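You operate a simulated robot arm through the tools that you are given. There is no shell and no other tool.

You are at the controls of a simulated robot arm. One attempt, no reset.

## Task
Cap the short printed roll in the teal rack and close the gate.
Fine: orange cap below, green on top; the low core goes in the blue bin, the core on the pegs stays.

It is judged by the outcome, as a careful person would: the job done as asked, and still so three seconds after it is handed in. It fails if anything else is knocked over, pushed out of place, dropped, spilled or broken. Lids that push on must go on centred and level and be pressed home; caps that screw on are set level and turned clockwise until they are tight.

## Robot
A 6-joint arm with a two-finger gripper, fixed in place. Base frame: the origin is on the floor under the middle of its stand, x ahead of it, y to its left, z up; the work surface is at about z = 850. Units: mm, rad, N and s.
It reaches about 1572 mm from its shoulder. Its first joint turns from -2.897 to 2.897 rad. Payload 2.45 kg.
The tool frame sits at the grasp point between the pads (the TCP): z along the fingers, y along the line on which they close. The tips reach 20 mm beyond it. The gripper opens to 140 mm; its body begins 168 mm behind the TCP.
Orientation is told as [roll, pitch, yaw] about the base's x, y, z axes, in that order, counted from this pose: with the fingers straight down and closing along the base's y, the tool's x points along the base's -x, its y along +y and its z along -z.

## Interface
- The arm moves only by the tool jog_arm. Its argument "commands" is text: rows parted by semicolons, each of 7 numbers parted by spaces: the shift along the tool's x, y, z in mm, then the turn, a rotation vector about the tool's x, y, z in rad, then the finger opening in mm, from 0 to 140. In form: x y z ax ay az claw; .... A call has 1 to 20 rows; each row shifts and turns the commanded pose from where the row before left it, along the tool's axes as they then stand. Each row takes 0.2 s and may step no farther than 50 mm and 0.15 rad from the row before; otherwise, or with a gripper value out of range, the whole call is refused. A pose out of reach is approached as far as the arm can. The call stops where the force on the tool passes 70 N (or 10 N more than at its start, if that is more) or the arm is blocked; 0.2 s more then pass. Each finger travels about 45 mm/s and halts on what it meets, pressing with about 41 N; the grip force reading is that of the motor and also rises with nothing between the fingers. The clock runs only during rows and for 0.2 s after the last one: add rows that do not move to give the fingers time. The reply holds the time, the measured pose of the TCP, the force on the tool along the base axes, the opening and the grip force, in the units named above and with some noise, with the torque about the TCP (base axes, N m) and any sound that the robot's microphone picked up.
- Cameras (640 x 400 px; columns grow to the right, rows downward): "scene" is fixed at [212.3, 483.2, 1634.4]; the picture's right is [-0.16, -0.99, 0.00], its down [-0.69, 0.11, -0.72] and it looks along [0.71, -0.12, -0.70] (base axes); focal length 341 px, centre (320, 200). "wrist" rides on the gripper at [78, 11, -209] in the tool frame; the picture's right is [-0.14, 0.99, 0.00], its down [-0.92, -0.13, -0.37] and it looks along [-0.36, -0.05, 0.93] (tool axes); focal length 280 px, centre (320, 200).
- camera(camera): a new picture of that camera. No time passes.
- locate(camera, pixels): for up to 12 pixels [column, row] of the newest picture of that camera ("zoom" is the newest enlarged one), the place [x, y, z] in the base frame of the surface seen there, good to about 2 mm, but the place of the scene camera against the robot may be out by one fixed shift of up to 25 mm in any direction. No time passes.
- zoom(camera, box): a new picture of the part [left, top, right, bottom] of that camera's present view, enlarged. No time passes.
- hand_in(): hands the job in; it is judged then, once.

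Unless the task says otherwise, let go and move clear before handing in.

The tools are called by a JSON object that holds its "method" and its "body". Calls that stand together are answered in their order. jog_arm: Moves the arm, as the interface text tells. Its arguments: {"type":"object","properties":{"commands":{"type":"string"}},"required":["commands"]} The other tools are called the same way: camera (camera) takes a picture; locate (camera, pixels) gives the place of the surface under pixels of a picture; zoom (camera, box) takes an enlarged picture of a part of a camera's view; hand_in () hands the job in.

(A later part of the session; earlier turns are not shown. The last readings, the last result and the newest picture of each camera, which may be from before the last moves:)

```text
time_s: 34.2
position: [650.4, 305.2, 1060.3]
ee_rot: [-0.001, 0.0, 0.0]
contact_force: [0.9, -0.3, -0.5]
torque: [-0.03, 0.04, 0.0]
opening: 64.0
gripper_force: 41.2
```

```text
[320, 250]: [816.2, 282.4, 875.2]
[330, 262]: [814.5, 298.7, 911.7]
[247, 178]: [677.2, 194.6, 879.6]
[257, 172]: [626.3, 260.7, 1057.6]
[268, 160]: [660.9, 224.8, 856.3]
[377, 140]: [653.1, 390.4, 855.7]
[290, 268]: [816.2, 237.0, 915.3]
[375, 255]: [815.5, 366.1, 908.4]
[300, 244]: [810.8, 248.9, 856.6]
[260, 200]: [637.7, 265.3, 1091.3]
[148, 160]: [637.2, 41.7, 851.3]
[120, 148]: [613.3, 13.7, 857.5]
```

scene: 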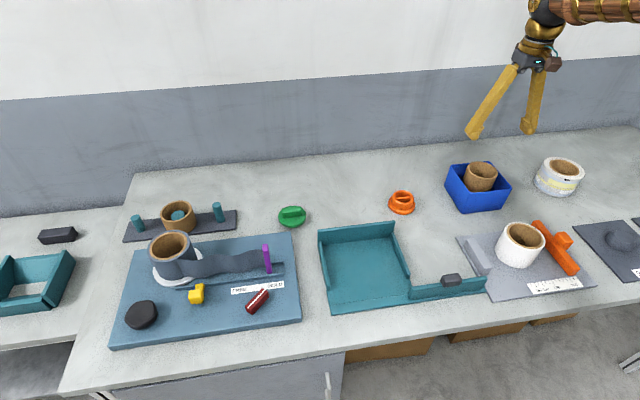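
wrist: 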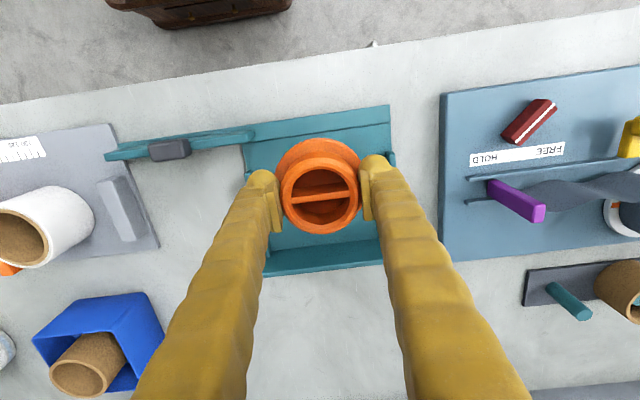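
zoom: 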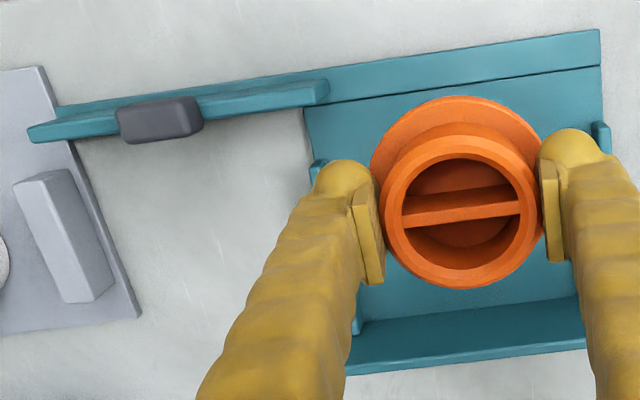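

The rack interior spans x 628–812 and y 200–402 with its floor at z 856, and the gate runs at x of about 613. I'll set the orange cap down at about (721,302).

{"method": "jog_arm", "body": {"commands": "-36 -1.6 0 0 0 0 50;-35 -1.6 0 0 0 0 50;0 0 45 0 0 0 50;0 0 45 0 0 0 50;0 0 40 0 0 0 50;0 0 25 0 0 0 50;0 0 6 0 0 0 50;0 0 0 0 0 0 50"}}

{"method": "camera", "body": {"camera": "wrist"}}

{"method": "zoom", "body": {"camera": "scene", "box": [300, 150, 500, 320]}}

```text
time_s: 36.0
position: [721.3, 300.4, 900.8]
ee_rot: [0.001, 0.001, -0.001]
contact_force: [-0.3, 0.1, -0.9]
torque: [-0.01, -0.03, 0.05]
opening: 63.6
gripper_force: 41.2
```

```text
taken
```

wrist: 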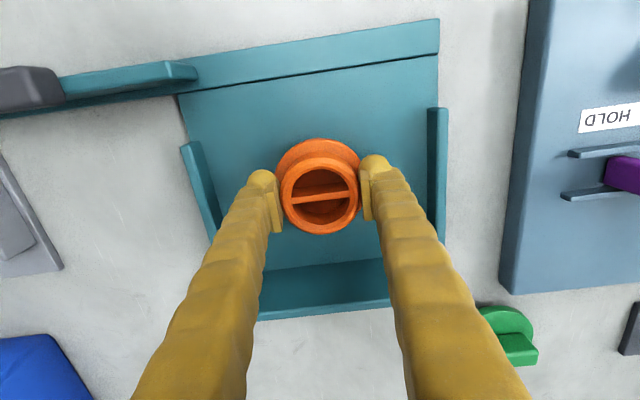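

```text
2.35 times, centred on (400, 235) of scene
```

zoom: 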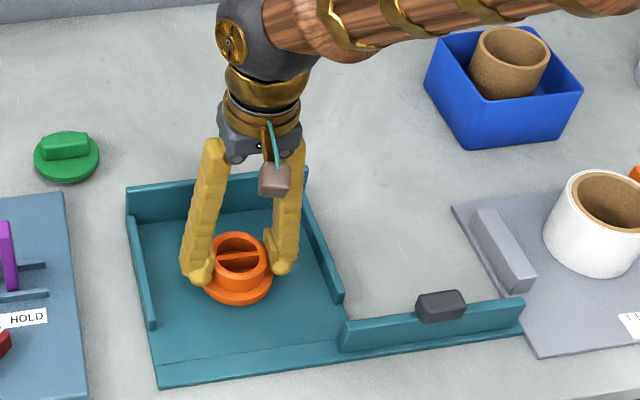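

The cap hovers about 8 mm above the rack floor, centred. I'll lower it in small steps until it makes contact.

{"method": "jog_arm", "body": {"commands": "0 0 3 0 0 0 50;0 0 2 0 0 0 50;0 0 1 0 0 0 50;0 0 0.7 0 0 0 50;0 0 0 0 0 0 50"}}

```text
time_s: 37.2
position: [721.5, 300.3, 892.7]
ee_rot: [0.0, -0.001, 0.0]
contact_force: [-0.6, 0.1, -1.0]
torque: [-0.01, -0.02, -0.01]
opening: 63.6
gripper_force: 40.8
```

{"method": "jog_arm", "body": {"commands": "0 0 0.7 0 0 0 50;0 0 0.7 0 0 0 50;0 0 0 0 0 0 50"}}

```text
time_s: 38.0
position: [721.0, 299.9, 892.8]
ee_rot: [0.0, 0.0, 0.0]
contact_force: [-2.2, -0.9, 9.4]
torque: [-0.04, 0.08, -0.02]
opening: 63.9
gripper_force: 41.2
```

Contact reads 9 N, so the cap is on the rack floor. I'll open and rise straight up.

{"method": "jog_arm", "body": {"commands": "0 0 0 0 0 0 90;0 0 0 0 0 0 90;0 0 0 0 0 0 90;0 0 -15 0 0 0 90;0 0 -30 0 0 0 90;0 0 -45 0 0 0 120;0 0 -45 0 0 0 120;40 0 -35 0 0 0 120;0 0 0 0 0 0 120"}}

{"method": "camera", "body": {"camera": "wrist"}}

{"method": "zoom", "body": {"camera": "wrist", "box": [260, 120, 380, 220]}}

```text
refused: row 8 steps farther than a row can; nothing moved
```

```text
taken
```

wrist: 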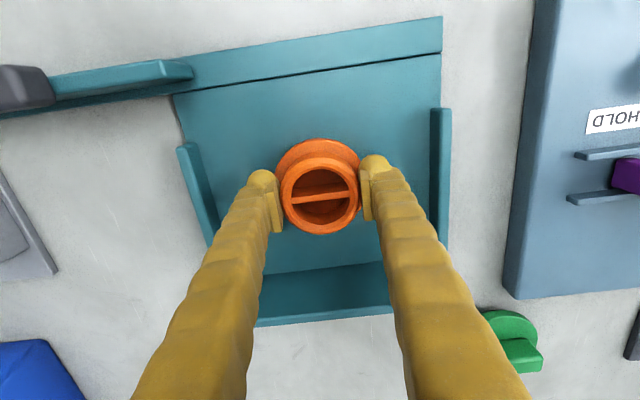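

```text
4.00 times, centred on (320, 170) of wrist
```

zoom: 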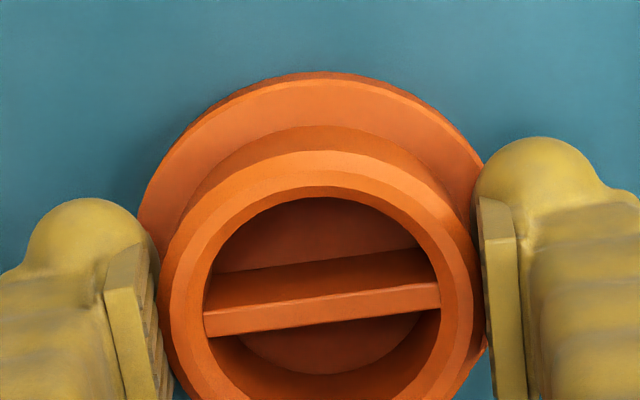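

The call was refused because row 8 stepped too far; nothing moved. I'll send it again with smaller steps.

{"method": "jog_arm", "body": {"commands": "0 0 0 0 0 0 90;0 0 0 0 0 0 90;0 0 0 0 0 0 90;0 0 -10 0 0 0 90;0 0 -30 0 0 0 90;0 0 -45 0 0 0 120;0 0 -30 0 0 0 120;30 0 0 0 0 0 120;24 0 0 0 0 0 120;0 0 0 0 0 0 120"}}

{"method": "camera", "body": {"camera": "wrist"}}

{"method": "zoom", "body": {"camera": "wrist", "box": [270, 150, 370, 240]}}

```text
time_s: 40.2
position: [667.1, 300.8, 1006.9]
ee_rot: [0.0, 0.001, -0.002]
contact_force: [0.8, -0.3, -0.1]
torque: [0.0, 0.03, 0.01]
opening: 119.8
gripper_force: 0.1
```

```text
taken
```

wrist: 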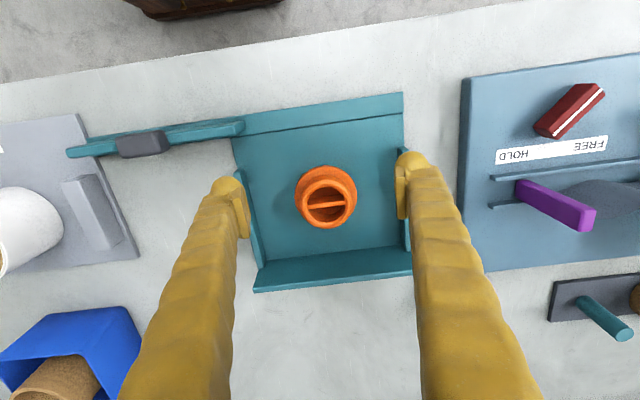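

```text
4.44 times, centred on (320, 195) of wrist
```

zoom: 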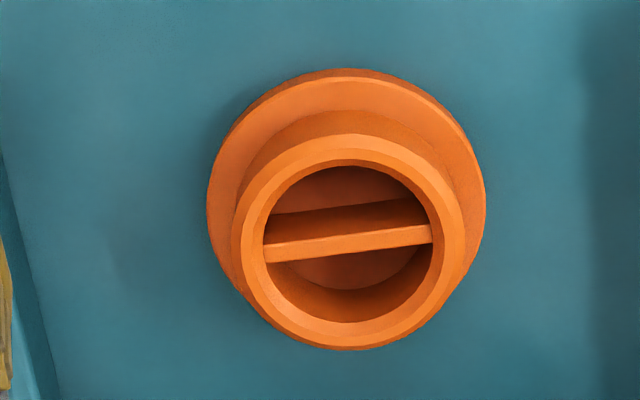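

The cap stands level in the rack. I'll locate its rim and flange so I know its exact centre.

{"method": "locate", "body": {"camera": "zoom", "pixels": [[243, 240], [458, 235], [349, 143], [345, 340], [272, 175], [427, 172], [275, 310], [420, 310], [211, 195], [481, 205], [347, 74], [347, 245]]}}

```text
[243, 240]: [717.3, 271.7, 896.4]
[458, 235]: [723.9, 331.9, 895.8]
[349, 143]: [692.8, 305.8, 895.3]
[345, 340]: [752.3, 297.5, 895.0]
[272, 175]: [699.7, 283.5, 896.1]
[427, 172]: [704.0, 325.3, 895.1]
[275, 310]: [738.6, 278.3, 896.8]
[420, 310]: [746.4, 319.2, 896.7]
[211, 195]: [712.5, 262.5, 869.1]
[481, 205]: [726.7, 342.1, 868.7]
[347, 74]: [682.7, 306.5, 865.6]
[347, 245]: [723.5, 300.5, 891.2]
```

The orange cap is centred at about (721.5,301) with its rim at z 896, level. Now I'll travel to the printed roll and measure its bore from close above.

{"method": "jog_arm", "body": {"commands": "0 0 -45 0 0 0 140;-14.4 -44.7 0 0 0 0 140;-14.4 -44.7 0 0 0 0 140;-14.4 -44.7 0 0 0 0 140;-14.4 -44.7 0 0 0 0 140;-14.4 -44.7 0 0 0 0 140;-14.4 -44.7 0 0 0 0 140;-14.4 -44.7 0 0 0 0 140;-14.4 -44.7 0 0 0 0 140;-14.4 -44.7 0 0 0 0 140;-14.4 -44.7 0 0 0 0 140;-14.4 -44.7 0 0 0 0 140;-14.4 -44.7 0 0 0 0 140;-14.4 -44.7 0 0 0 0 140;-14.4 -44.7 0 0 0 0 140;-14.4 -44.7 0 0 0 0 140;-14.4 -44.7 0 0 0 0 140;0 0 0 0 0 0 140"}}

{"method": "camera", "body": {"camera": "wrist"}}

{"method": "zoom", "body": {"camera": "wrist", "box": [250, 140, 390, 260]}}

```text
time_s: 44.0
position: [897.1, -415.5, 1052.1]
ee_rot: [-0.001, -0.001, 0.0]
contact_force: [-0.1, 0.4, -0.1]
torque: [-0.01, -0.01, -0.01]
opening: 139.7
gripper_force: 0.0
```

```text
taken
```

wrist: 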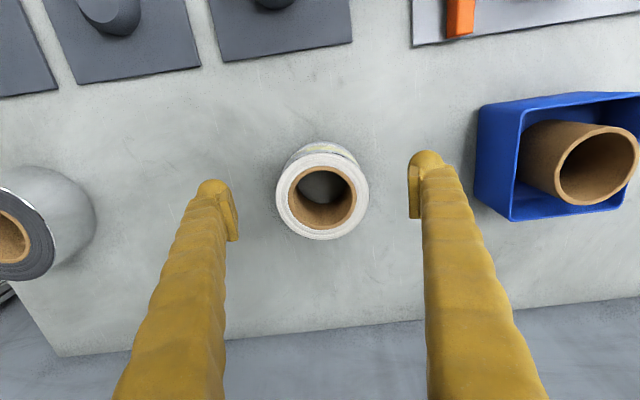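

```text
3.33 times, centred on (320, 200) of wrist
```

zoom: 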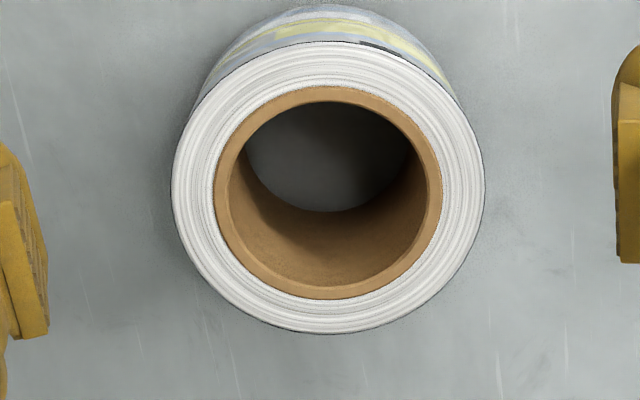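

{"method": "locate", "body": {"camera": "zoom", "pixels": [[174, 185], [482, 190], [333, 45], [318, 330], [231, 190], [427, 190], [330, 104], [325, 285], [216, 190], [440, 190], [335, 90], [325, 297]]}}

{"method": "locate", "body": {"camera": "zoom", "pixels": [[205, 95], [440, 100], [215, 285], [430, 285], [330, 150], [330, 210], [330, 240], [260, 60], [400, 62], [250, 310], [390, 312], [185, 230]]}}

```text
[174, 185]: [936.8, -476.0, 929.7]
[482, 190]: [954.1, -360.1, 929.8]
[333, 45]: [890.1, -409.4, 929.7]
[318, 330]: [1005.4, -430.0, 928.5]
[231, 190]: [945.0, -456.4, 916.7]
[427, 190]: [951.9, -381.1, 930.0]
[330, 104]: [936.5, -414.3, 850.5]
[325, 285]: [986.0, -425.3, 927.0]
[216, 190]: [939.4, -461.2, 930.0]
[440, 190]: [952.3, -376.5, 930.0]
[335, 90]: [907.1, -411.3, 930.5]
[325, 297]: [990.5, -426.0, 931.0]
```

```text
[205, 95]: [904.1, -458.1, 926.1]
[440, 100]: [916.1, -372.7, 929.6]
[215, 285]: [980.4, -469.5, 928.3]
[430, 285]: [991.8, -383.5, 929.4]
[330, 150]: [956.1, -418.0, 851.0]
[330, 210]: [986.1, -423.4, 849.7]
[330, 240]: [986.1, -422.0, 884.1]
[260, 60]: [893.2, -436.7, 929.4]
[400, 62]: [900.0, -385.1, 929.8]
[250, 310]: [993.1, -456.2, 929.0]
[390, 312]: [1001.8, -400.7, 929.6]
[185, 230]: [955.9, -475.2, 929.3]
```

The roll's outer circle is centred at about (948.3,-418.4) with OD about 117 and a bore of about 75 mm. I'll centre over it and lower the open fingers (140 mm) around it.

{"method": "jog_arm", "body": {"commands": "-26 -1.8 0 0 0 0 140;-25.3 -1.8 0 0 0 0 140;0 0 40 0 0 0 140;0 0 30 0 0 0 140;0 0 20 0 0 0 140;0 0 0 0 0 0 140"}}

{"method": "camera", "body": {"camera": "wrist"}}

{"method": "zoom", "body": {"camera": "wrist", "box": [180, 110, 460, 270]}}

```text
time_s: 45.4
position: [948.0, -418.8, 962.7]
ee_rot: [0.0, -0.001, -0.001]
contact_force: [-1.1, -0.5, 0.1]
torque: [0.02, 0.04, 0.01]
opening: 140.1
gripper_force: 0.0
```

```text
taken
```

wrist: 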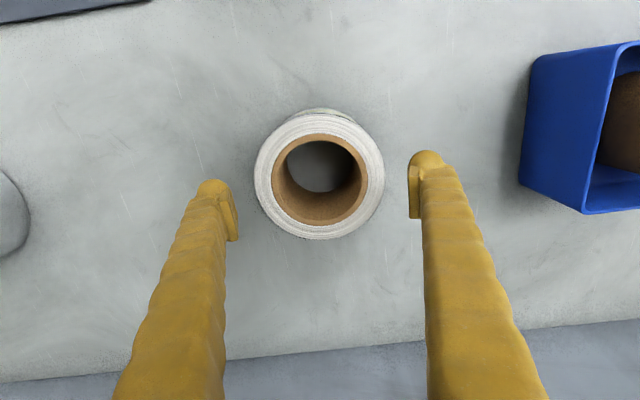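

```text
2.29 times, centred on (320, 190) of wrist
```

zoom: 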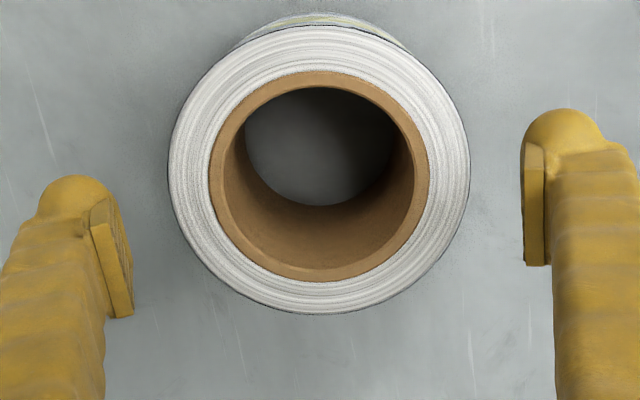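

The roll sits between the fingers with even gaps. I'll check its centre once more at this range before I lower.

{"method": "locate", "body": {"camera": "zoom", "pixels": [[172, 175], [467, 165], [318, 29], [320, 311], [225, 70], [415, 70], [220, 275], [420, 270], [213, 175], [425, 172], [318, 75], [320, 278]]}}

```text
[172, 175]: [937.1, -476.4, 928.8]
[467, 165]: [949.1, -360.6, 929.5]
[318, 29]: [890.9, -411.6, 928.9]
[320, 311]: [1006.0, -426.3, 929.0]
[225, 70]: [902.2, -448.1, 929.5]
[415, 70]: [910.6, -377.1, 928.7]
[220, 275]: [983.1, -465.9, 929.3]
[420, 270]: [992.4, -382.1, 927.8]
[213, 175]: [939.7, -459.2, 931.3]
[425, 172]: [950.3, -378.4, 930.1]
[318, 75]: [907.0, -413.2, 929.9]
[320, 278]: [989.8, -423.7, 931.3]
```

The roll centre (948.5,-418.5) matches the TCP. I'll lower 70 mm and close.

{"method": "jog_arm", "body": {"commands": "0 0 25 0 0 0 140;0 0 25 0 0 0 140;0 0 20 0 0 0 140;0 0 0 0 0 0 140;0 0 0 0 0 0 105;0 0 0 0 0 0 105;0 0 0 0 0 0 105;0 0 0 0 0 0 105;0 0 0 0 0 0 105"}}

{"method": "camera", "body": {"camera": "wrist"}}

```text
time_s: 47.4
position: [949.5, -418.2, 892.1]
ee_rot: [-0.002, 0.001, 0.0]
contact_force: [0.6, -2.4, 3.0]
torque: [-0.01, 0.02, -0.03]
opening: 134.3
gripper_force: 41.2
```

```text
taken
```

wrist: 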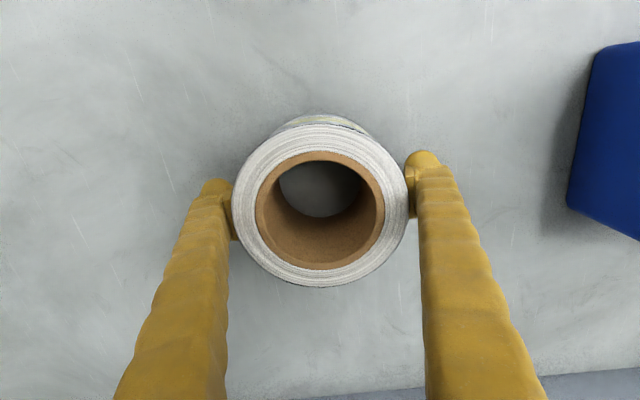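

The fingers stopped at 134 mm while the roll is 117 mm, so the sloping finger arms are touching the roll's top edge above the pads. I'll reopen, rise to about z 920 so only the pads meet the roll, and check.

{"method": "jog_arm", "body": {"commands": "0 0 0 0 0 0 140;0 0 0 0 0 0 140;0 0 -10 0 0 0 140;0 0 -18 0 0 0 140;0 0 0 0 0 0 140"}}

{"method": "camera", "body": {"camera": "wrist"}}

{"method": "zoom", "body": {"camera": "scene", "box": [490, 90, 640, 220]}}

```text
time_s: 48.6
position: [948.4, -418.0, 919.5]
ee_rot: [0.0, 0.0, 0.001]
contact_force: [0.4, 0.5, 0.0]
torque: [-0.04, 0.0, 0.01]
opening: 140.1
gripper_force: 0.0
```

```text
taken
```

wrist: 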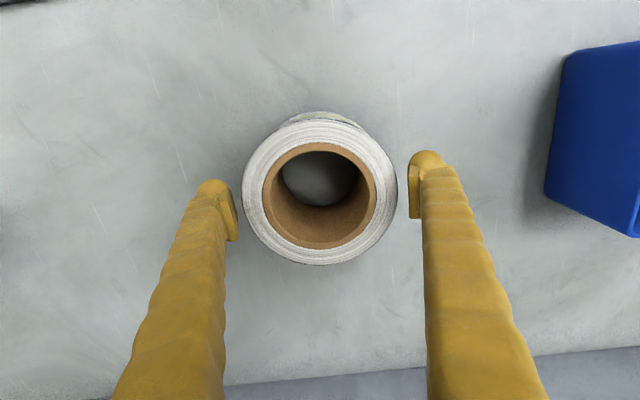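

```text
3.08 times, centred on (565, 155) of scene
```

zoom: 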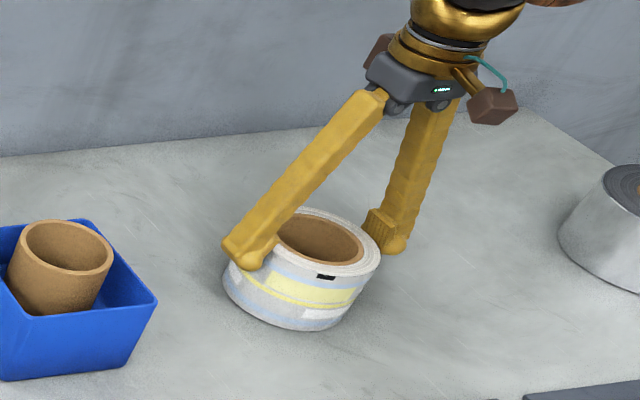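

Now the roll's rim is only 10 mm above the TCP, within the pads. I'll close again.

{"method": "jog_arm", "body": {"commands": "0 0 0 0 0 0 105;0 0 0 0 0 0 105;0 0 0 0 0 0 105;0 0 0 0 0 0 105;0 0 0 0 0 0 105;0 0 0 0 0 0 105"}}

{"method": "camera", "body": {"camera": "wrist"}}

{"method": "zoom", "body": {"camera": "wrist", "box": [200, 100, 440, 280]}}

```text
time_s: 50.0
position: [947.5, -417.6, 919.4]
ee_rot: [-0.001, 0.0, 0.0]
contact_force: [0.0, -3.2, 2.8]
torque: [-0.03, 0.05, -0.04]
opening: 122.2
gripper_force: 40.6
```

```text
taken
```

wrist: 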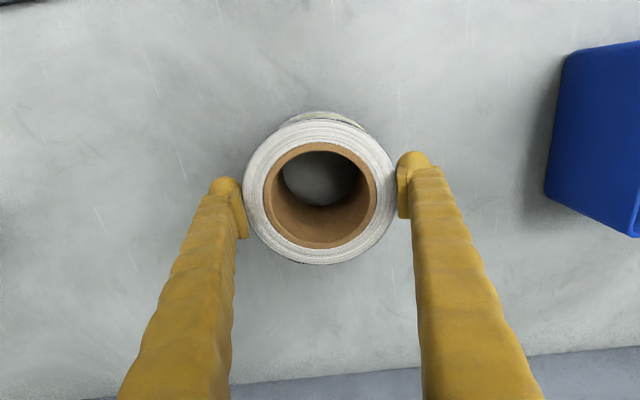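

```text
2.22 times, centred on (320, 190) of wrist
```

zoom: 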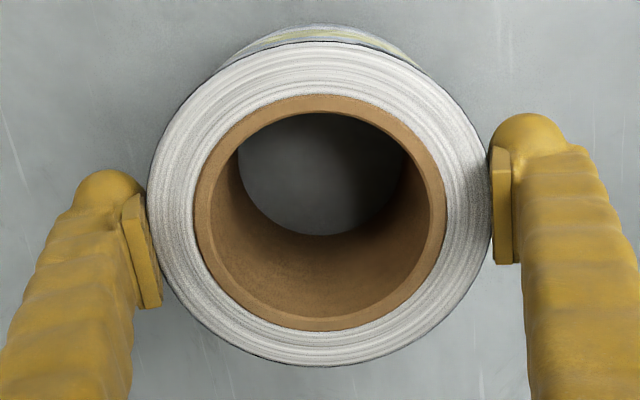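

The pads hold the roll at 122 mm with 41 N. I'll lift 15 mm and check for tilt or slip.

{"method": "jog_arm", "body": {"commands": "0 0 -3 0 0 0 105;0 0 -5 0 0 0 105;0 0 -7 0 0 0 105;0 0 0 0 0 0 105;0 0 0 0 0 0 105"}}

{"method": "zoom", "body": {"camera": "scene", "box": [490, 90, 640, 220]}}

{"method": "camera", "body": {"camera": "wrist"}}

```text
time_s: 51.2
position: [949.0, -418.5, 935.0]
ee_rot: [0.0, 0.0, 0.0]
contact_force: [0.4, -0.4, -5.2]
torque: [0.01, 0.0, 0.0]
opening: 121.8
gripper_force: 40.8
```

```text
3.08 times, centred on (565, 155) of scene
```

zoom: 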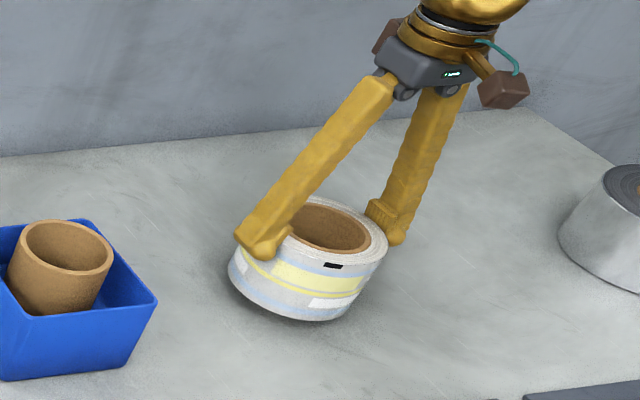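

```text
taken
```

wrist: 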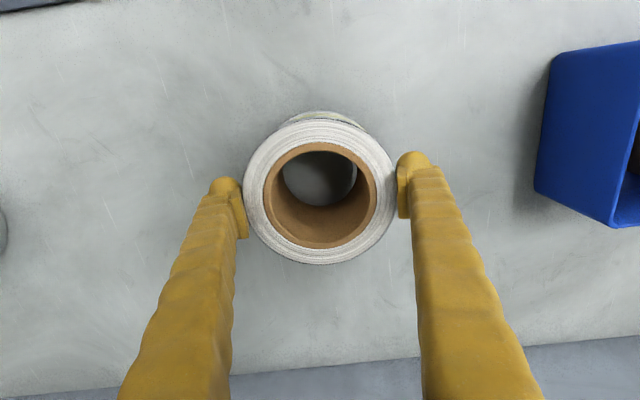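

The roll lifts level and weighs about 5 N. I'll locate its rim relative to the TCP while it is held.

{"method": "zoom", "body": {"camera": "wrist", "box": [200, 100, 440, 280]}}

{"method": "locate", "body": {"camera": "zoom", "pixels": [[320, 43], [320, 363], [205, 90], [435, 90], [205, 320], [430, 315], [320, 97], [320, 329], [197, 210], [443, 210], [235, 125], [405, 125]]}}

```text
2.22 times, centred on (320, 190) of wrist
```

zoom: 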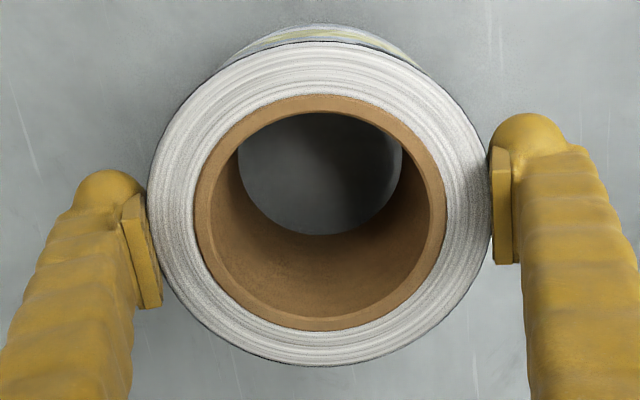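

```text
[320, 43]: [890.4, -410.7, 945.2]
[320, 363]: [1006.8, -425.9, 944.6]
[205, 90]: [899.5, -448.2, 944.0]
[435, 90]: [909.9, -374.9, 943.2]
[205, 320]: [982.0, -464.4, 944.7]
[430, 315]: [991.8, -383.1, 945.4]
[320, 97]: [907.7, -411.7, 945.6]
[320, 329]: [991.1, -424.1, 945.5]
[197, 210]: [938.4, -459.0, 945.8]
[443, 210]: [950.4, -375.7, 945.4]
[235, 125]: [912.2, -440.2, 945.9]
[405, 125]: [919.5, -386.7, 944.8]
```

In the grip the roll centre is within 1 mm of the TCP. I'll lift to about z 1075 and carry it over the orange cap in the rack.

{"method": "jog_arm", "body": {"commands": "0 0 -25 0 0 0 105;0 0 -40 0 0 0 105;0 0 -40 0 0 0 105;0 0 -35 0 0 0 105;14.24 44.94 0 0 0 0 105;14.24 44.94 0 0 0 0 105;14.24 44.94 0 0 0 0 105;14.24 44.94 0 0 0 0 105;14.24 44.94 0 0 0 0 105;14.24 44.94 0 0 0 0 105;14.24 44.94 0 0 0 0 105;14.24 44.94 0 0 0 0 105;14.24 44.94 0 0 0 0 105;14.24 44.94 0 0 0 0 105;14.24 44.94 0 0 0 0 105;14.24 44.94 0 0 0 0 105;14.24 44.94 0 0 0 0 105;14.24 44.94 0 0 0 0 105;14.24 44.94 0 0 0 0 105;14.24 44.94 0 0 0 0 105"}}

{"method": "camera", "body": {"camera": "wrist"}}

{"method": "camera", "body": {"camera": "scene"}}

```text
time_s: 55.4
position: [722.3, 301.9, 1075.5]
ee_rot: [0.0, 0.001, 0.0]
contact_force: [0.4, -0.6, -4.0]
torque: [-0.01, -0.02, -0.01]
opening: 122.0
gripper_force: 40.7
```

```text
taken
```

wrist: 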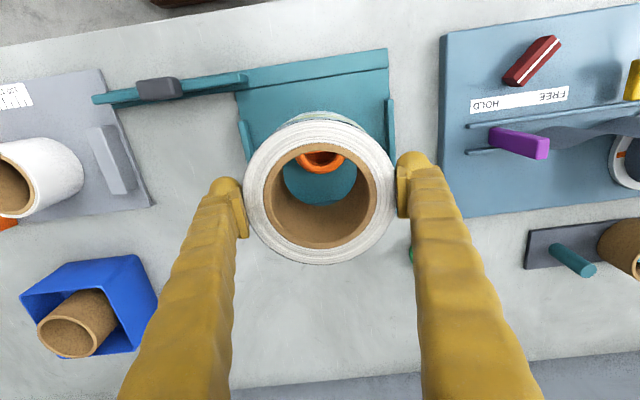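

```text
taken
```

scene: 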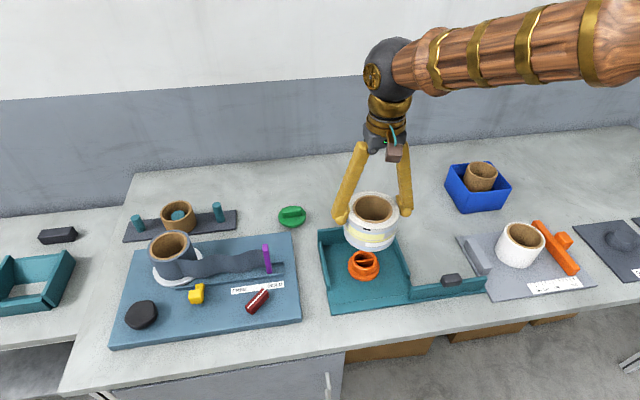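

The orange cap is visible through the bore at (320,160). I'll descend until the roll's bottom is about 15 mm above the spigot and check alignment through the bore.

{"method": "jog_arm", "body": {"commands": "0 0 40 0 0 0 105;0 0 35 0 0 0 105;0 0 18 0 0 0 105;0 0 0 0 0 0 105;0 0 0 0 0 0 105"}}

{"method": "camera", "body": {"camera": "wrist"}}

{"method": "zoom", "body": {"camera": "wrist", "box": [250, 120, 390, 260]}}

{"method": "zoom", "body": {"camera": "scene", "box": [300, 180, 430, 300]}}

```text
time_s: 56.6
position: [721.6, 299.4, 983.5]
ee_rot: [0.0, 0.0, 0.001]
contact_force: [0.5, 0.2, -4.8]
torque: [0.01, 0.02, 0.01]
opening: 121.8
gripper_force: 40.6
```

```text
taken
```

wrist: 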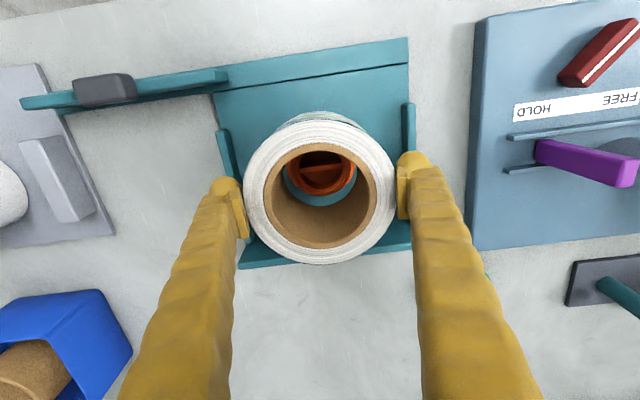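

```text
2.86 times, centred on (320, 190) of wrist
```

zoom: 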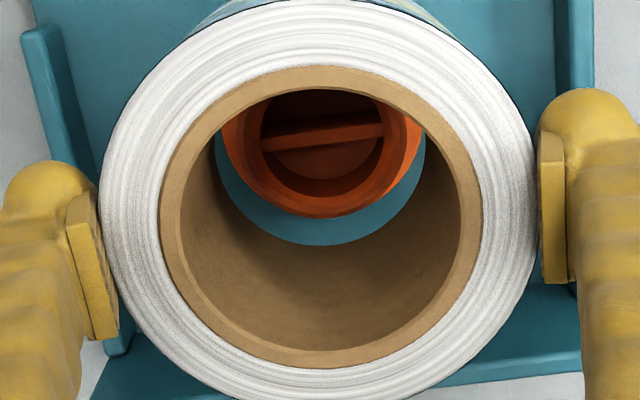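

```text
3.33 times, centred on (365, 240) of scene
```

zoom: 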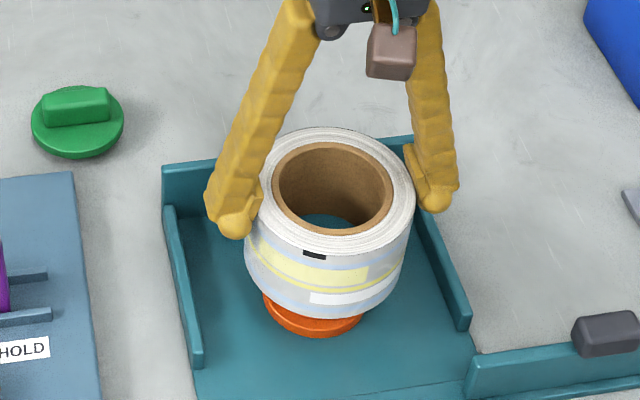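

I'll locate the cap's rim through the bore and the bore's lower edge to check concentricity.

{"method": "locate", "body": {"camera": "zoom", "pixels": [[320, 214], [260, 196], [375, 194], [232, 150], [412, 145], [320, 252], [240, 205], [400, 205], [208, 160], [436, 160], [270, 236], [370, 236]]}}

{"method": "locate", "body": {"camera": "zoom", "pixels": [[322, 70], [320, 362], [163, 215], [480, 215], [320, 3], [200, 110], [440, 110], [200, 325], [440, 322], [320, 380]]}}

```text
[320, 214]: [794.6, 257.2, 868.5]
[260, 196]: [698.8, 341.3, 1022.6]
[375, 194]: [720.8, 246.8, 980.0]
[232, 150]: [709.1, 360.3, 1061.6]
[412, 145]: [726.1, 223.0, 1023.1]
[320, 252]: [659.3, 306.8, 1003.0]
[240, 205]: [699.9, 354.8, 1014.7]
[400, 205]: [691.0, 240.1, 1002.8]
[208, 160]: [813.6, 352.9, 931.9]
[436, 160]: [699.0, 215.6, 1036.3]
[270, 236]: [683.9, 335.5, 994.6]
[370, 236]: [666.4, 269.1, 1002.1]
```

```text
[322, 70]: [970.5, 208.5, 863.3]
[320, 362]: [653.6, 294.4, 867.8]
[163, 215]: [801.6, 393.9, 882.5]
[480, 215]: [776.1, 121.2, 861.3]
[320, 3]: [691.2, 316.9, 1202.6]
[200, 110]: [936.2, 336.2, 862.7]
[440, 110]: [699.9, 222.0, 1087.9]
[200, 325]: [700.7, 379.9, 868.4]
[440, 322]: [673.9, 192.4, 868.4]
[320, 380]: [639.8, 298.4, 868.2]
```

Those readings came from the scene zoom, which was the newest picture. I'll take the wrist zoom again and locate on it.

{"method": "zoom", "body": {"camera": "wrist", "box": [250, 120, 390, 260]}}

{"method": "locate", "body": {"camera": "zoom", "pixels": [[320, 214], [260, 196], [375, 196], [234, 150], [408, 145], [320, 250], [238, 205], [400, 205], [270, 240], [370, 240], [322, 205], [322, 135]]}}

{"method": "locate", "body": {"camera": "zoom", "pixels": [[322, 70], [320, 362], [163, 215], [480, 215], [320, 3], [200, 110], [440, 110], [200, 325], [440, 322]]}}

```text
2.86 times, centred on (320, 190) of wrist
```

zoom: 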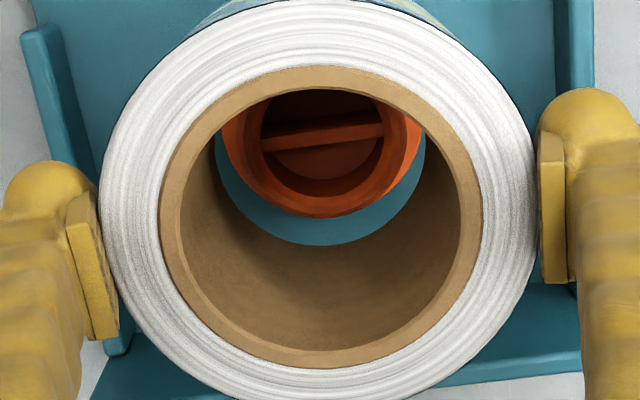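

```text
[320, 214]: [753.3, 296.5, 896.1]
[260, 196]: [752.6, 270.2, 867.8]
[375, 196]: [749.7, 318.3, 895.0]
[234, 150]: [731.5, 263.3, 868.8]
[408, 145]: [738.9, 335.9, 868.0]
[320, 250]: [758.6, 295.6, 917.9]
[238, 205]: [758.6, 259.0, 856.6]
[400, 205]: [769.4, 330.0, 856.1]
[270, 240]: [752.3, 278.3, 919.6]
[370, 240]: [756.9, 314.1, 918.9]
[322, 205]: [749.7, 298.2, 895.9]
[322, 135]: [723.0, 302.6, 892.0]
```

```text
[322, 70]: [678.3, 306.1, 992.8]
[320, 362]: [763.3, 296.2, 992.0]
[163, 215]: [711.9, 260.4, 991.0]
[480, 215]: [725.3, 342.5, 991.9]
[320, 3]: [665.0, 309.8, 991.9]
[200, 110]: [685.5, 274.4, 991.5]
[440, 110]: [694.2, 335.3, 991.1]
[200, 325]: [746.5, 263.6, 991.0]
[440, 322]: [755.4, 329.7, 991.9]
```

The bore centre reads (720.8,301.1) and the cap centre about (722,301.6), so I'll shift by about (+1,+0.5). Then I'll lower 20 mm so the spigot just enters and check the force.

{"method": "jog_arm", "body": {"commands": "-1 0.5 0 0 0 0 105;0 0 5 0 0 0 105;0 0 5 0 0 0 105;0 0 4 0 0 0 105;0 0 3 0 0 0 105;0 0 3 0 0 0 105;0 0 0 0 0 0 105"}}

{"method": "zoom", "body": {"camera": "scene", "box": [300, 180, 430, 300]}}

{"method": "zoom", "body": {"camera": "wrist", "box": [250, 120, 390, 260]}}

```text
time_s: 58.2
position: [723.7, 301.2, 963.0]
ee_rot: [0.0, 0.0, 0.002]
contact_force: [-0.1, -0.6, -4.5]
torque: [-0.02, -0.01, -0.02]
opening: 121.5
gripper_force: 41.1
```

```text
3.33 times, centred on (365, 240) of scene
```

zoom: 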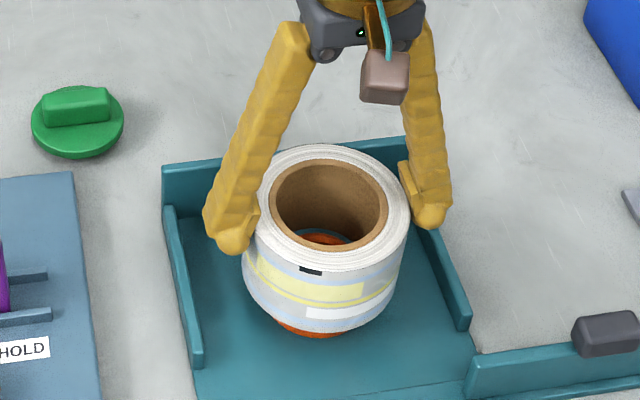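

```text
2.86 times, centred on (320, 190) of wrist
```

zoom: 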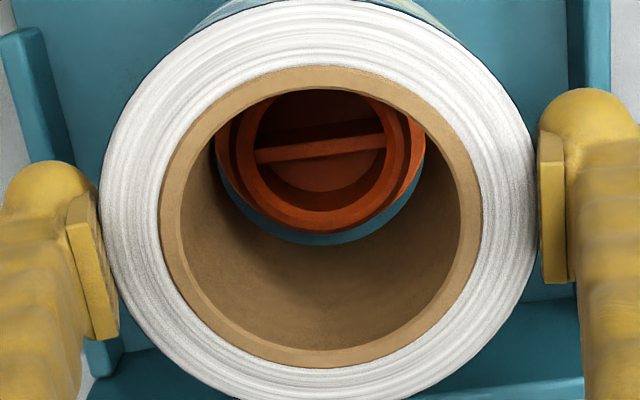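

The spigot sits centred inside the bore with even gaps of about 17–19 px on both sides, and no contact force. I'll lower another 20 mm.

{"method": "jog_arm", "body": {"commands": "0 0 5 0 0 0 105;0 0 5 0 0 0 105;0 0 5 0 0 0 105;0 0 4 0 0 0 105;0 0 2 0 0 0 105;0 0 0 0 0 0 105"}}

{"method": "zoom", "body": {"camera": "wrist", "box": [250, 120, 390, 260]}}

```text
time_s: 59.6
position: [723.6, 300.3, 941.7]
ee_rot: [0.0, -0.001, 0.0]
contact_force: [-0.1, -0.1, -5.7]
torque: [0.05, 0.0, -0.03]
opening: 121.4
gripper_force: 40.8
```

```text
2.86 times, centred on (320, 190) of wrist
```

zoom: 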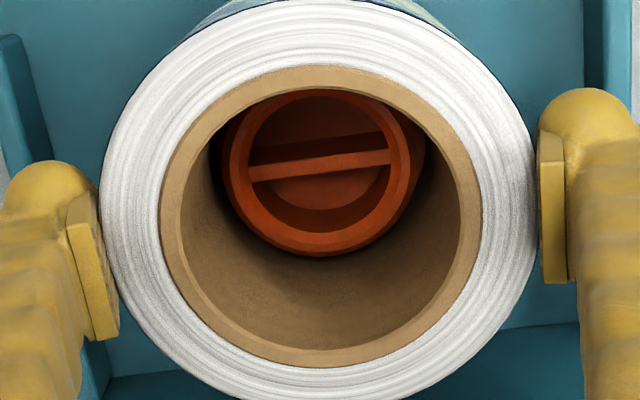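

The spigot is well inside the bore and there's still no contact. I'll lower in 1 mm steps onto the flange.

{"method": "jog_arm", "body": {"commands": "0 0 1 0 0 0 105;0 0 1 0 0 0 105;0 0 1 0 0 0 105;0 0 0 0 0 0 105"}}

```text
time_s: 60.6
position: [721.7, 301.7, 940.6]
ee_rot: [0.0, -0.001, 0.001]
contact_force: [-4.2, -2.7, 25.9]
torque: [-0.15, 0.44, -0.02]
opening: 121.3
gripper_force: 41.0
```

Contact gives about 26 N with the flange near. I'll press a bit further in small steps to see whether the roll seats lower.

{"method": "jog_arm", "body": {"commands": "0 0 1 0 0 0 105;0 0 1 0 0 0 105;0 0 0 0 0 0 105"}}

{"method": "zoom", "body": {"camera": "scene", "box": [300, 180, 430, 300]}}

{"method": "zoom", "body": {"camera": "wrist", "box": [250, 120, 390, 260]}}

```text
time_s: 61.4
position: [723.1, 301.5, 937.2]
ee_rot: [0.001, -0.002, -0.001]
contact_force: [0.3, -2.0, 51.5]
torque: [-0.04, -0.25, -0.07]
opening: 122.3
gripper_force: 41.1
```

```text
3.33 times, centred on (365, 240) of scene
```

zoom: 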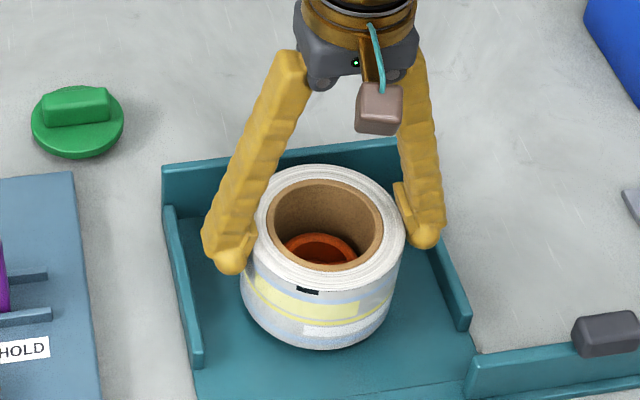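

```text
2.86 times, centred on (320, 190) of wrist
```

zoom: 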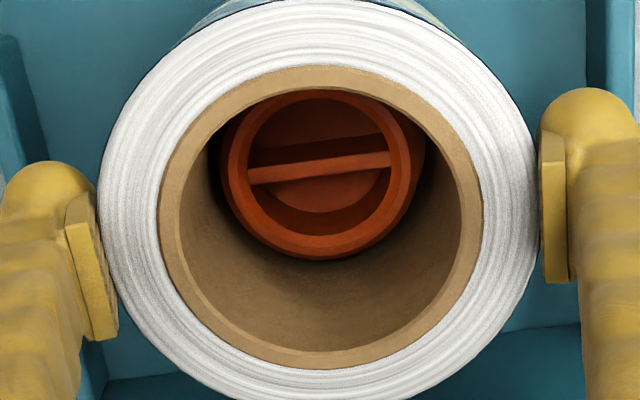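

The force is now 51 N with the TCP at z 937. I'll locate the roll's top and the cap's flange to see whether it has seated.

{"method": "locate", "body": {"camera": "zoom", "pixels": [[322, 72], [320, 364], [165, 215], [478, 215], [320, 10], [120, 200], [520, 200], [320, 385], [320, 248], [320, 155], [240, 150], [400, 150]]}}

{"method": "locate", "body": {"camera": "scene", "pixels": [[366, 231], [395, 245], [345, 240], [380, 262], [365, 282], [340, 290], [320, 255], [452, 277]]}}

```text
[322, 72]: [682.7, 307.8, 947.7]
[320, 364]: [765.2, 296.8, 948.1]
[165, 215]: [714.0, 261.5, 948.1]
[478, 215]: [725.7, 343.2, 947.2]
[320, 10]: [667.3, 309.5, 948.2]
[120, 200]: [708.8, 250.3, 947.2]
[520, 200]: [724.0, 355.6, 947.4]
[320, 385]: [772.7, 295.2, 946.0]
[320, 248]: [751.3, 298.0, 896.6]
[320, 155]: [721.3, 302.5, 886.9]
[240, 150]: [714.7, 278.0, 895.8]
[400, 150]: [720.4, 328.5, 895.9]
```

```text
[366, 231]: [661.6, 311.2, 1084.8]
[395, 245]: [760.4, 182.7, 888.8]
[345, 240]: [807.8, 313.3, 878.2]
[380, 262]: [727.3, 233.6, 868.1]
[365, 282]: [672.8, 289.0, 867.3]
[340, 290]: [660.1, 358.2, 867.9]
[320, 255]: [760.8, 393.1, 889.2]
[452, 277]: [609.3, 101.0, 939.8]
```

The roll's top reads 947–948 all round, so its bottom is at about z 868, on the flange, and level. I'll ease the pressure, release, and rise straight up.

{"method": "jog_arm", "body": {"commands": "0 0 -2 0 0 0 105;0 0 0 0 0 0 140;0 0 0 0 0 0 140;0 0 0 0 0 0 140;0 0 -15 0 0 0 140;0 0 -40 0 0 0 140;0 0 -40 0 0 0 140;27 0 0 0 0 0 140;27 0 0 0 0 0 140;0 0 0 0 0 0 140"}}

{"method": "camera", "body": {"camera": "wrist"}}

{"method": "zoom", "body": {"camera": "scene", "box": [300, 180, 500, 320]}}

{"method": "zoom", "body": {"camera": "wrist", "box": [240, 120, 400, 270]}}

```text
time_s: 63.6
position: [667.5, 301.1, 1032.7]
ee_rot: [0.001, -0.001, -0.001]
contact_force: [0.9, -0.7, 0.3]
torque: [0.02, -0.02, 0.01]
opening: 139.9
gripper_force: 0.1
```

```text
taken
```

wrist: 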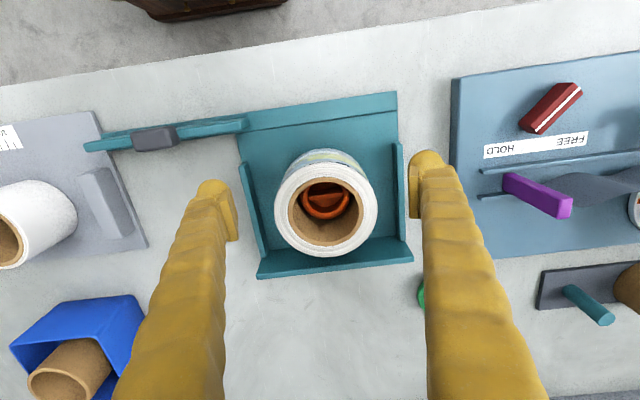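

```text
2.86 times, centred on (400, 250) of scene
```

zoom: 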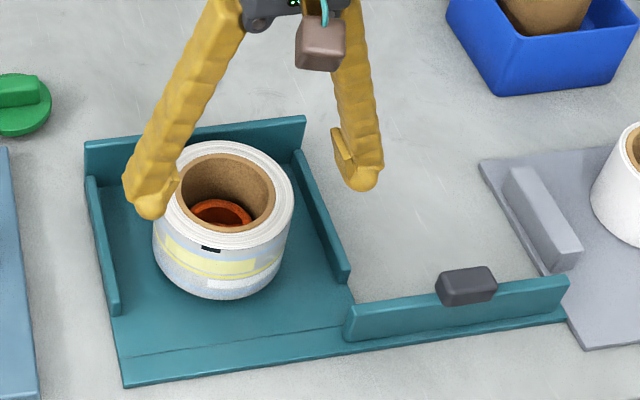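

```text
2.67 times, centred on (320, 195) of wrist
```

zoom: 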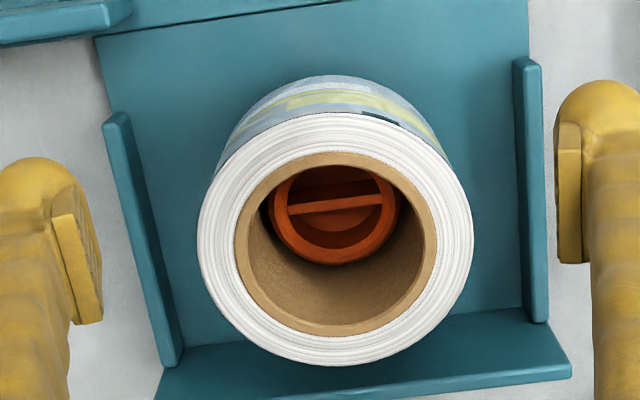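

The roll stands over the orange cap. I'll locate its top ring for centre and level before I fetch the green cap.

{"method": "locate", "body": {"camera": "zoom", "pixels": [[337, 156], [334, 331], [239, 240], [434, 240], [337, 118], [334, 358], [205, 235], [468, 235], [248, 160], [430, 160], [245, 325], [425, 325]]}}

{"method": "locate", "body": {"camera": "zoom", "pixels": [[335, 260], [275, 215], [398, 215], [335, 205], [335, 175], [285, 250], [385, 250], [335, 320], [300, 210], [375, 200]]}}

```text
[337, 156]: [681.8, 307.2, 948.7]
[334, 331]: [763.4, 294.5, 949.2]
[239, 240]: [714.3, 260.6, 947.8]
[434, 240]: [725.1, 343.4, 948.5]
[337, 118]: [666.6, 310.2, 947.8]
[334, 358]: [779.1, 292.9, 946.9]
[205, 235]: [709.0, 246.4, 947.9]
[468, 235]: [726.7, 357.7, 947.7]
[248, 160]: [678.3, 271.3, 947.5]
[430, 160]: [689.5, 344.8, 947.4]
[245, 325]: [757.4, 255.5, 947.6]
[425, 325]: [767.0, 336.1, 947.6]
```

```text
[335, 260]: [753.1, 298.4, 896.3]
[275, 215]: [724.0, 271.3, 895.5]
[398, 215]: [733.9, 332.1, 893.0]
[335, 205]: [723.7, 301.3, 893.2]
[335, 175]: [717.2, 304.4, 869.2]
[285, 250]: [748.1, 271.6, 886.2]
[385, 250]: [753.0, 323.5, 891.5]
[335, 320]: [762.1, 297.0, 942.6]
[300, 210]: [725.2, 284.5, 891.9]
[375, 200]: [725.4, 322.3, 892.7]
```

The roll is level (947–948 all round) and centred at about (722.9,301.3), concentric with the cap. Now I'll go look at the green cap.

{"method": "jog_arm", "body": {"commands": "-34 30 0 0 0 0 140;-34 30 0 0 0 0 140;-34 30 0 0 0 0 140;-34 30 0 0 0 0 140;-34 30 0 0 0 0 140;-33 30 0 0 0 0 140;0 0 0 0 0 0 140"}}

{"method": "camera", "body": {"camera": "wrist"}}

{"method": "zoom", "body": {"camera": "wrist", "box": [260, 130, 380, 250]}}

```text
time_s: 65.2
position: [871.1, 484.3, 1033.8]
ee_rot: [0.0, 0.001, 0.0]
contact_force: [-0.3, 0.5, -0.4]
torque: [-0.01, 0.0, -0.03]
opening: 140.1
gripper_force: 0.0
```

```text
taken
```

wrist: 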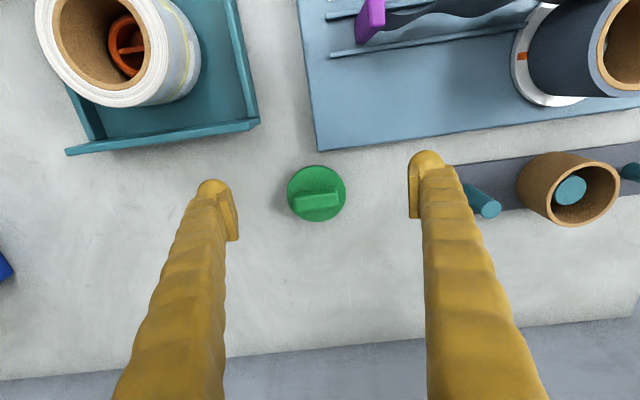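

```text
3.33 times, centred on (320, 190) of wrist
```

zoom: 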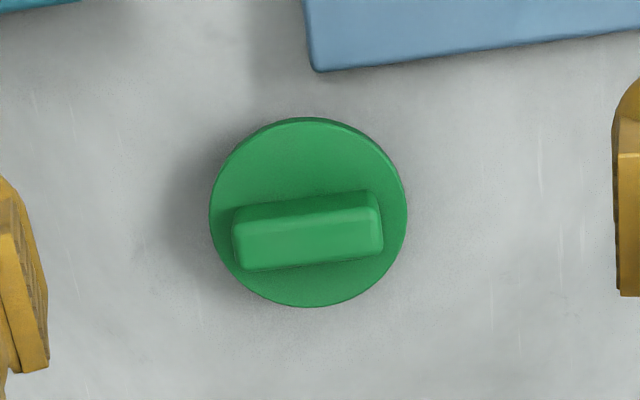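

{"method": "locate", "body": {"camera": "zoom", "pixels": [[212, 205], [404, 210], [310, 122], [310, 303], [238, 230], [378, 220], [305, 235], [245, 262], [375, 252], [300, 205], [260, 150], [370, 150]]}}

{"method": "locate", "body": {"camera": "zoom", "pixels": [[250, 245], [365, 238], [245, 225], [370, 212], [250, 215], [360, 200], [310, 260], [310, 220], [240, 280], [380, 280], [310, 112], [310, 309]]}}

```text
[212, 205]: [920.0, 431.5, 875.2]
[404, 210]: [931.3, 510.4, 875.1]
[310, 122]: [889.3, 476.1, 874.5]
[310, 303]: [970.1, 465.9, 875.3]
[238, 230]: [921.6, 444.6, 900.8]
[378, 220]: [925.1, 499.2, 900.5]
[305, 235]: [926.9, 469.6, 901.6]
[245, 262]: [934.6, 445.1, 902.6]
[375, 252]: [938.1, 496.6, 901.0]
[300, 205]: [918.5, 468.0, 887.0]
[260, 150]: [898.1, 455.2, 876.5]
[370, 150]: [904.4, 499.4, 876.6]
```

```text
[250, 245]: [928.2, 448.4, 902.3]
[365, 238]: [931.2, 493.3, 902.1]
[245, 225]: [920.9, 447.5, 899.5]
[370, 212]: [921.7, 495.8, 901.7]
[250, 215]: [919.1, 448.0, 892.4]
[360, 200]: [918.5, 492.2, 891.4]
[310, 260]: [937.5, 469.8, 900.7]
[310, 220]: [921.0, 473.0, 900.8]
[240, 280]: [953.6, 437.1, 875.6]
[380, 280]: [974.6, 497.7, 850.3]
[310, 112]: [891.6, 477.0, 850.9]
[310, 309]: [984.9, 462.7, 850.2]
```

The green flange (about 80 mm) is centred at about (929.7,470.4) with its top at z 875. Its handle runs along y from 444 to 499, with its top at z 901. I'll check its underside from the scene camera.

{"method": "zoom", "body": {"camera": "scene", "box": [262, 190, 322, 240]}}

{"method": "locate", "body": {"camera": "zoom", "pixels": [[320, 255], [320, 275], [320, 290], [250, 270], [400, 270], [320, 300]]}}

```text
8.00 times, centred on (292, 215) of scene
```

zoom: 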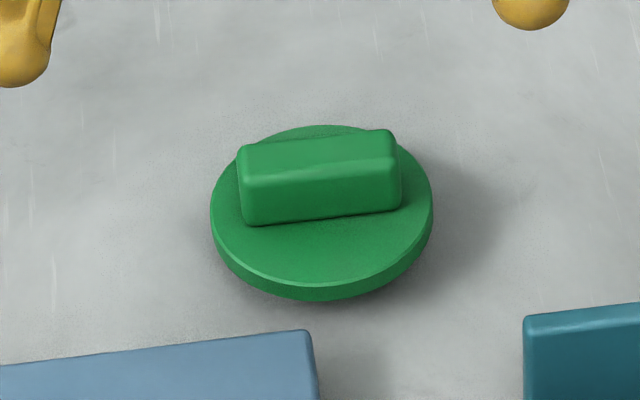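

```text
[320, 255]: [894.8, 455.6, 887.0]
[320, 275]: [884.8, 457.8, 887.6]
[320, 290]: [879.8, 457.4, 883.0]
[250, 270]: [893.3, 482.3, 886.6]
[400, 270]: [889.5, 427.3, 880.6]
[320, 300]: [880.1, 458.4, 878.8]
```

The green cap stands on a shallow spigot, with the flange about 9 mm thick. I'll grip the handle by its two ends; first I'll centre over it and lower partway.

{"method": "jog_arm", "body": {"commands": "-30 -5 0 0 0 0 110;-29 -5.3 0 0 0 0 110;0 0 45 0 0 0 110;0 0 40 0 0 0 110;0 0 0 0 0 0 110"}}

{"method": "camera", "body": {"camera": "wrist"}}

{"method": "zoom", "body": {"camera": "wrist", "box": [220, 110, 420, 250]}}

```text
time_s: 66.4
position: [931.6, 469.1, 948.8]
ee_rot: [-0.001, 0.001, 0.0]
contact_force: [0.0, -1.1, 0.3]
torque: [-0.01, -0.01, 0.0]
opening: 110.0
gripper_force: 0.0
```

```text
taken
```

wrist: 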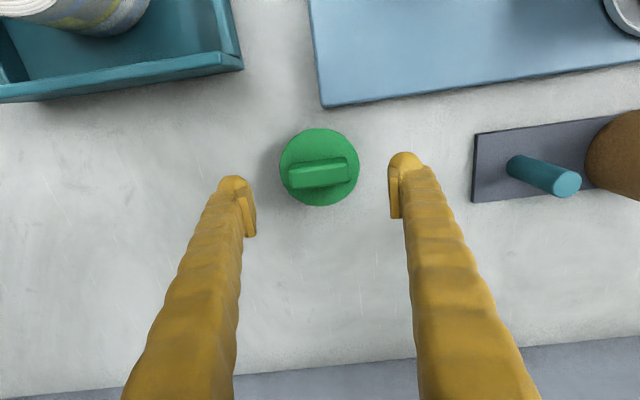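

```text
2.86 times, centred on (320, 180) of wrist
```

zoom: 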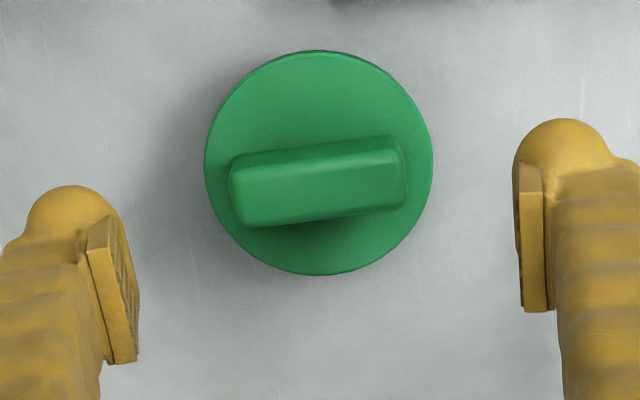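

I'll confirm the green cap's centre from here before the final descent.

{"method": "locate", "body": {"camera": "zoom", "pixels": [[208, 162], [429, 162], [318, 55], [318, 271], [235, 195], [402, 180], [318, 190], [240, 220], [400, 202], [318, 210], [240, 172], [395, 155]]}}

```text
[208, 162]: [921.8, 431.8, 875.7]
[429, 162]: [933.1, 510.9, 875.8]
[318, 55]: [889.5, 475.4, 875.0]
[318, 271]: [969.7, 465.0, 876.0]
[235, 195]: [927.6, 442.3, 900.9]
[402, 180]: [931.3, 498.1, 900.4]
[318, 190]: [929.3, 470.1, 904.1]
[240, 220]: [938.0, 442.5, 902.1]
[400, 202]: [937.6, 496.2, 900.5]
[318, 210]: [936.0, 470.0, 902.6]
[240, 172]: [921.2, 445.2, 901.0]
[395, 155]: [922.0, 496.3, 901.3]
```

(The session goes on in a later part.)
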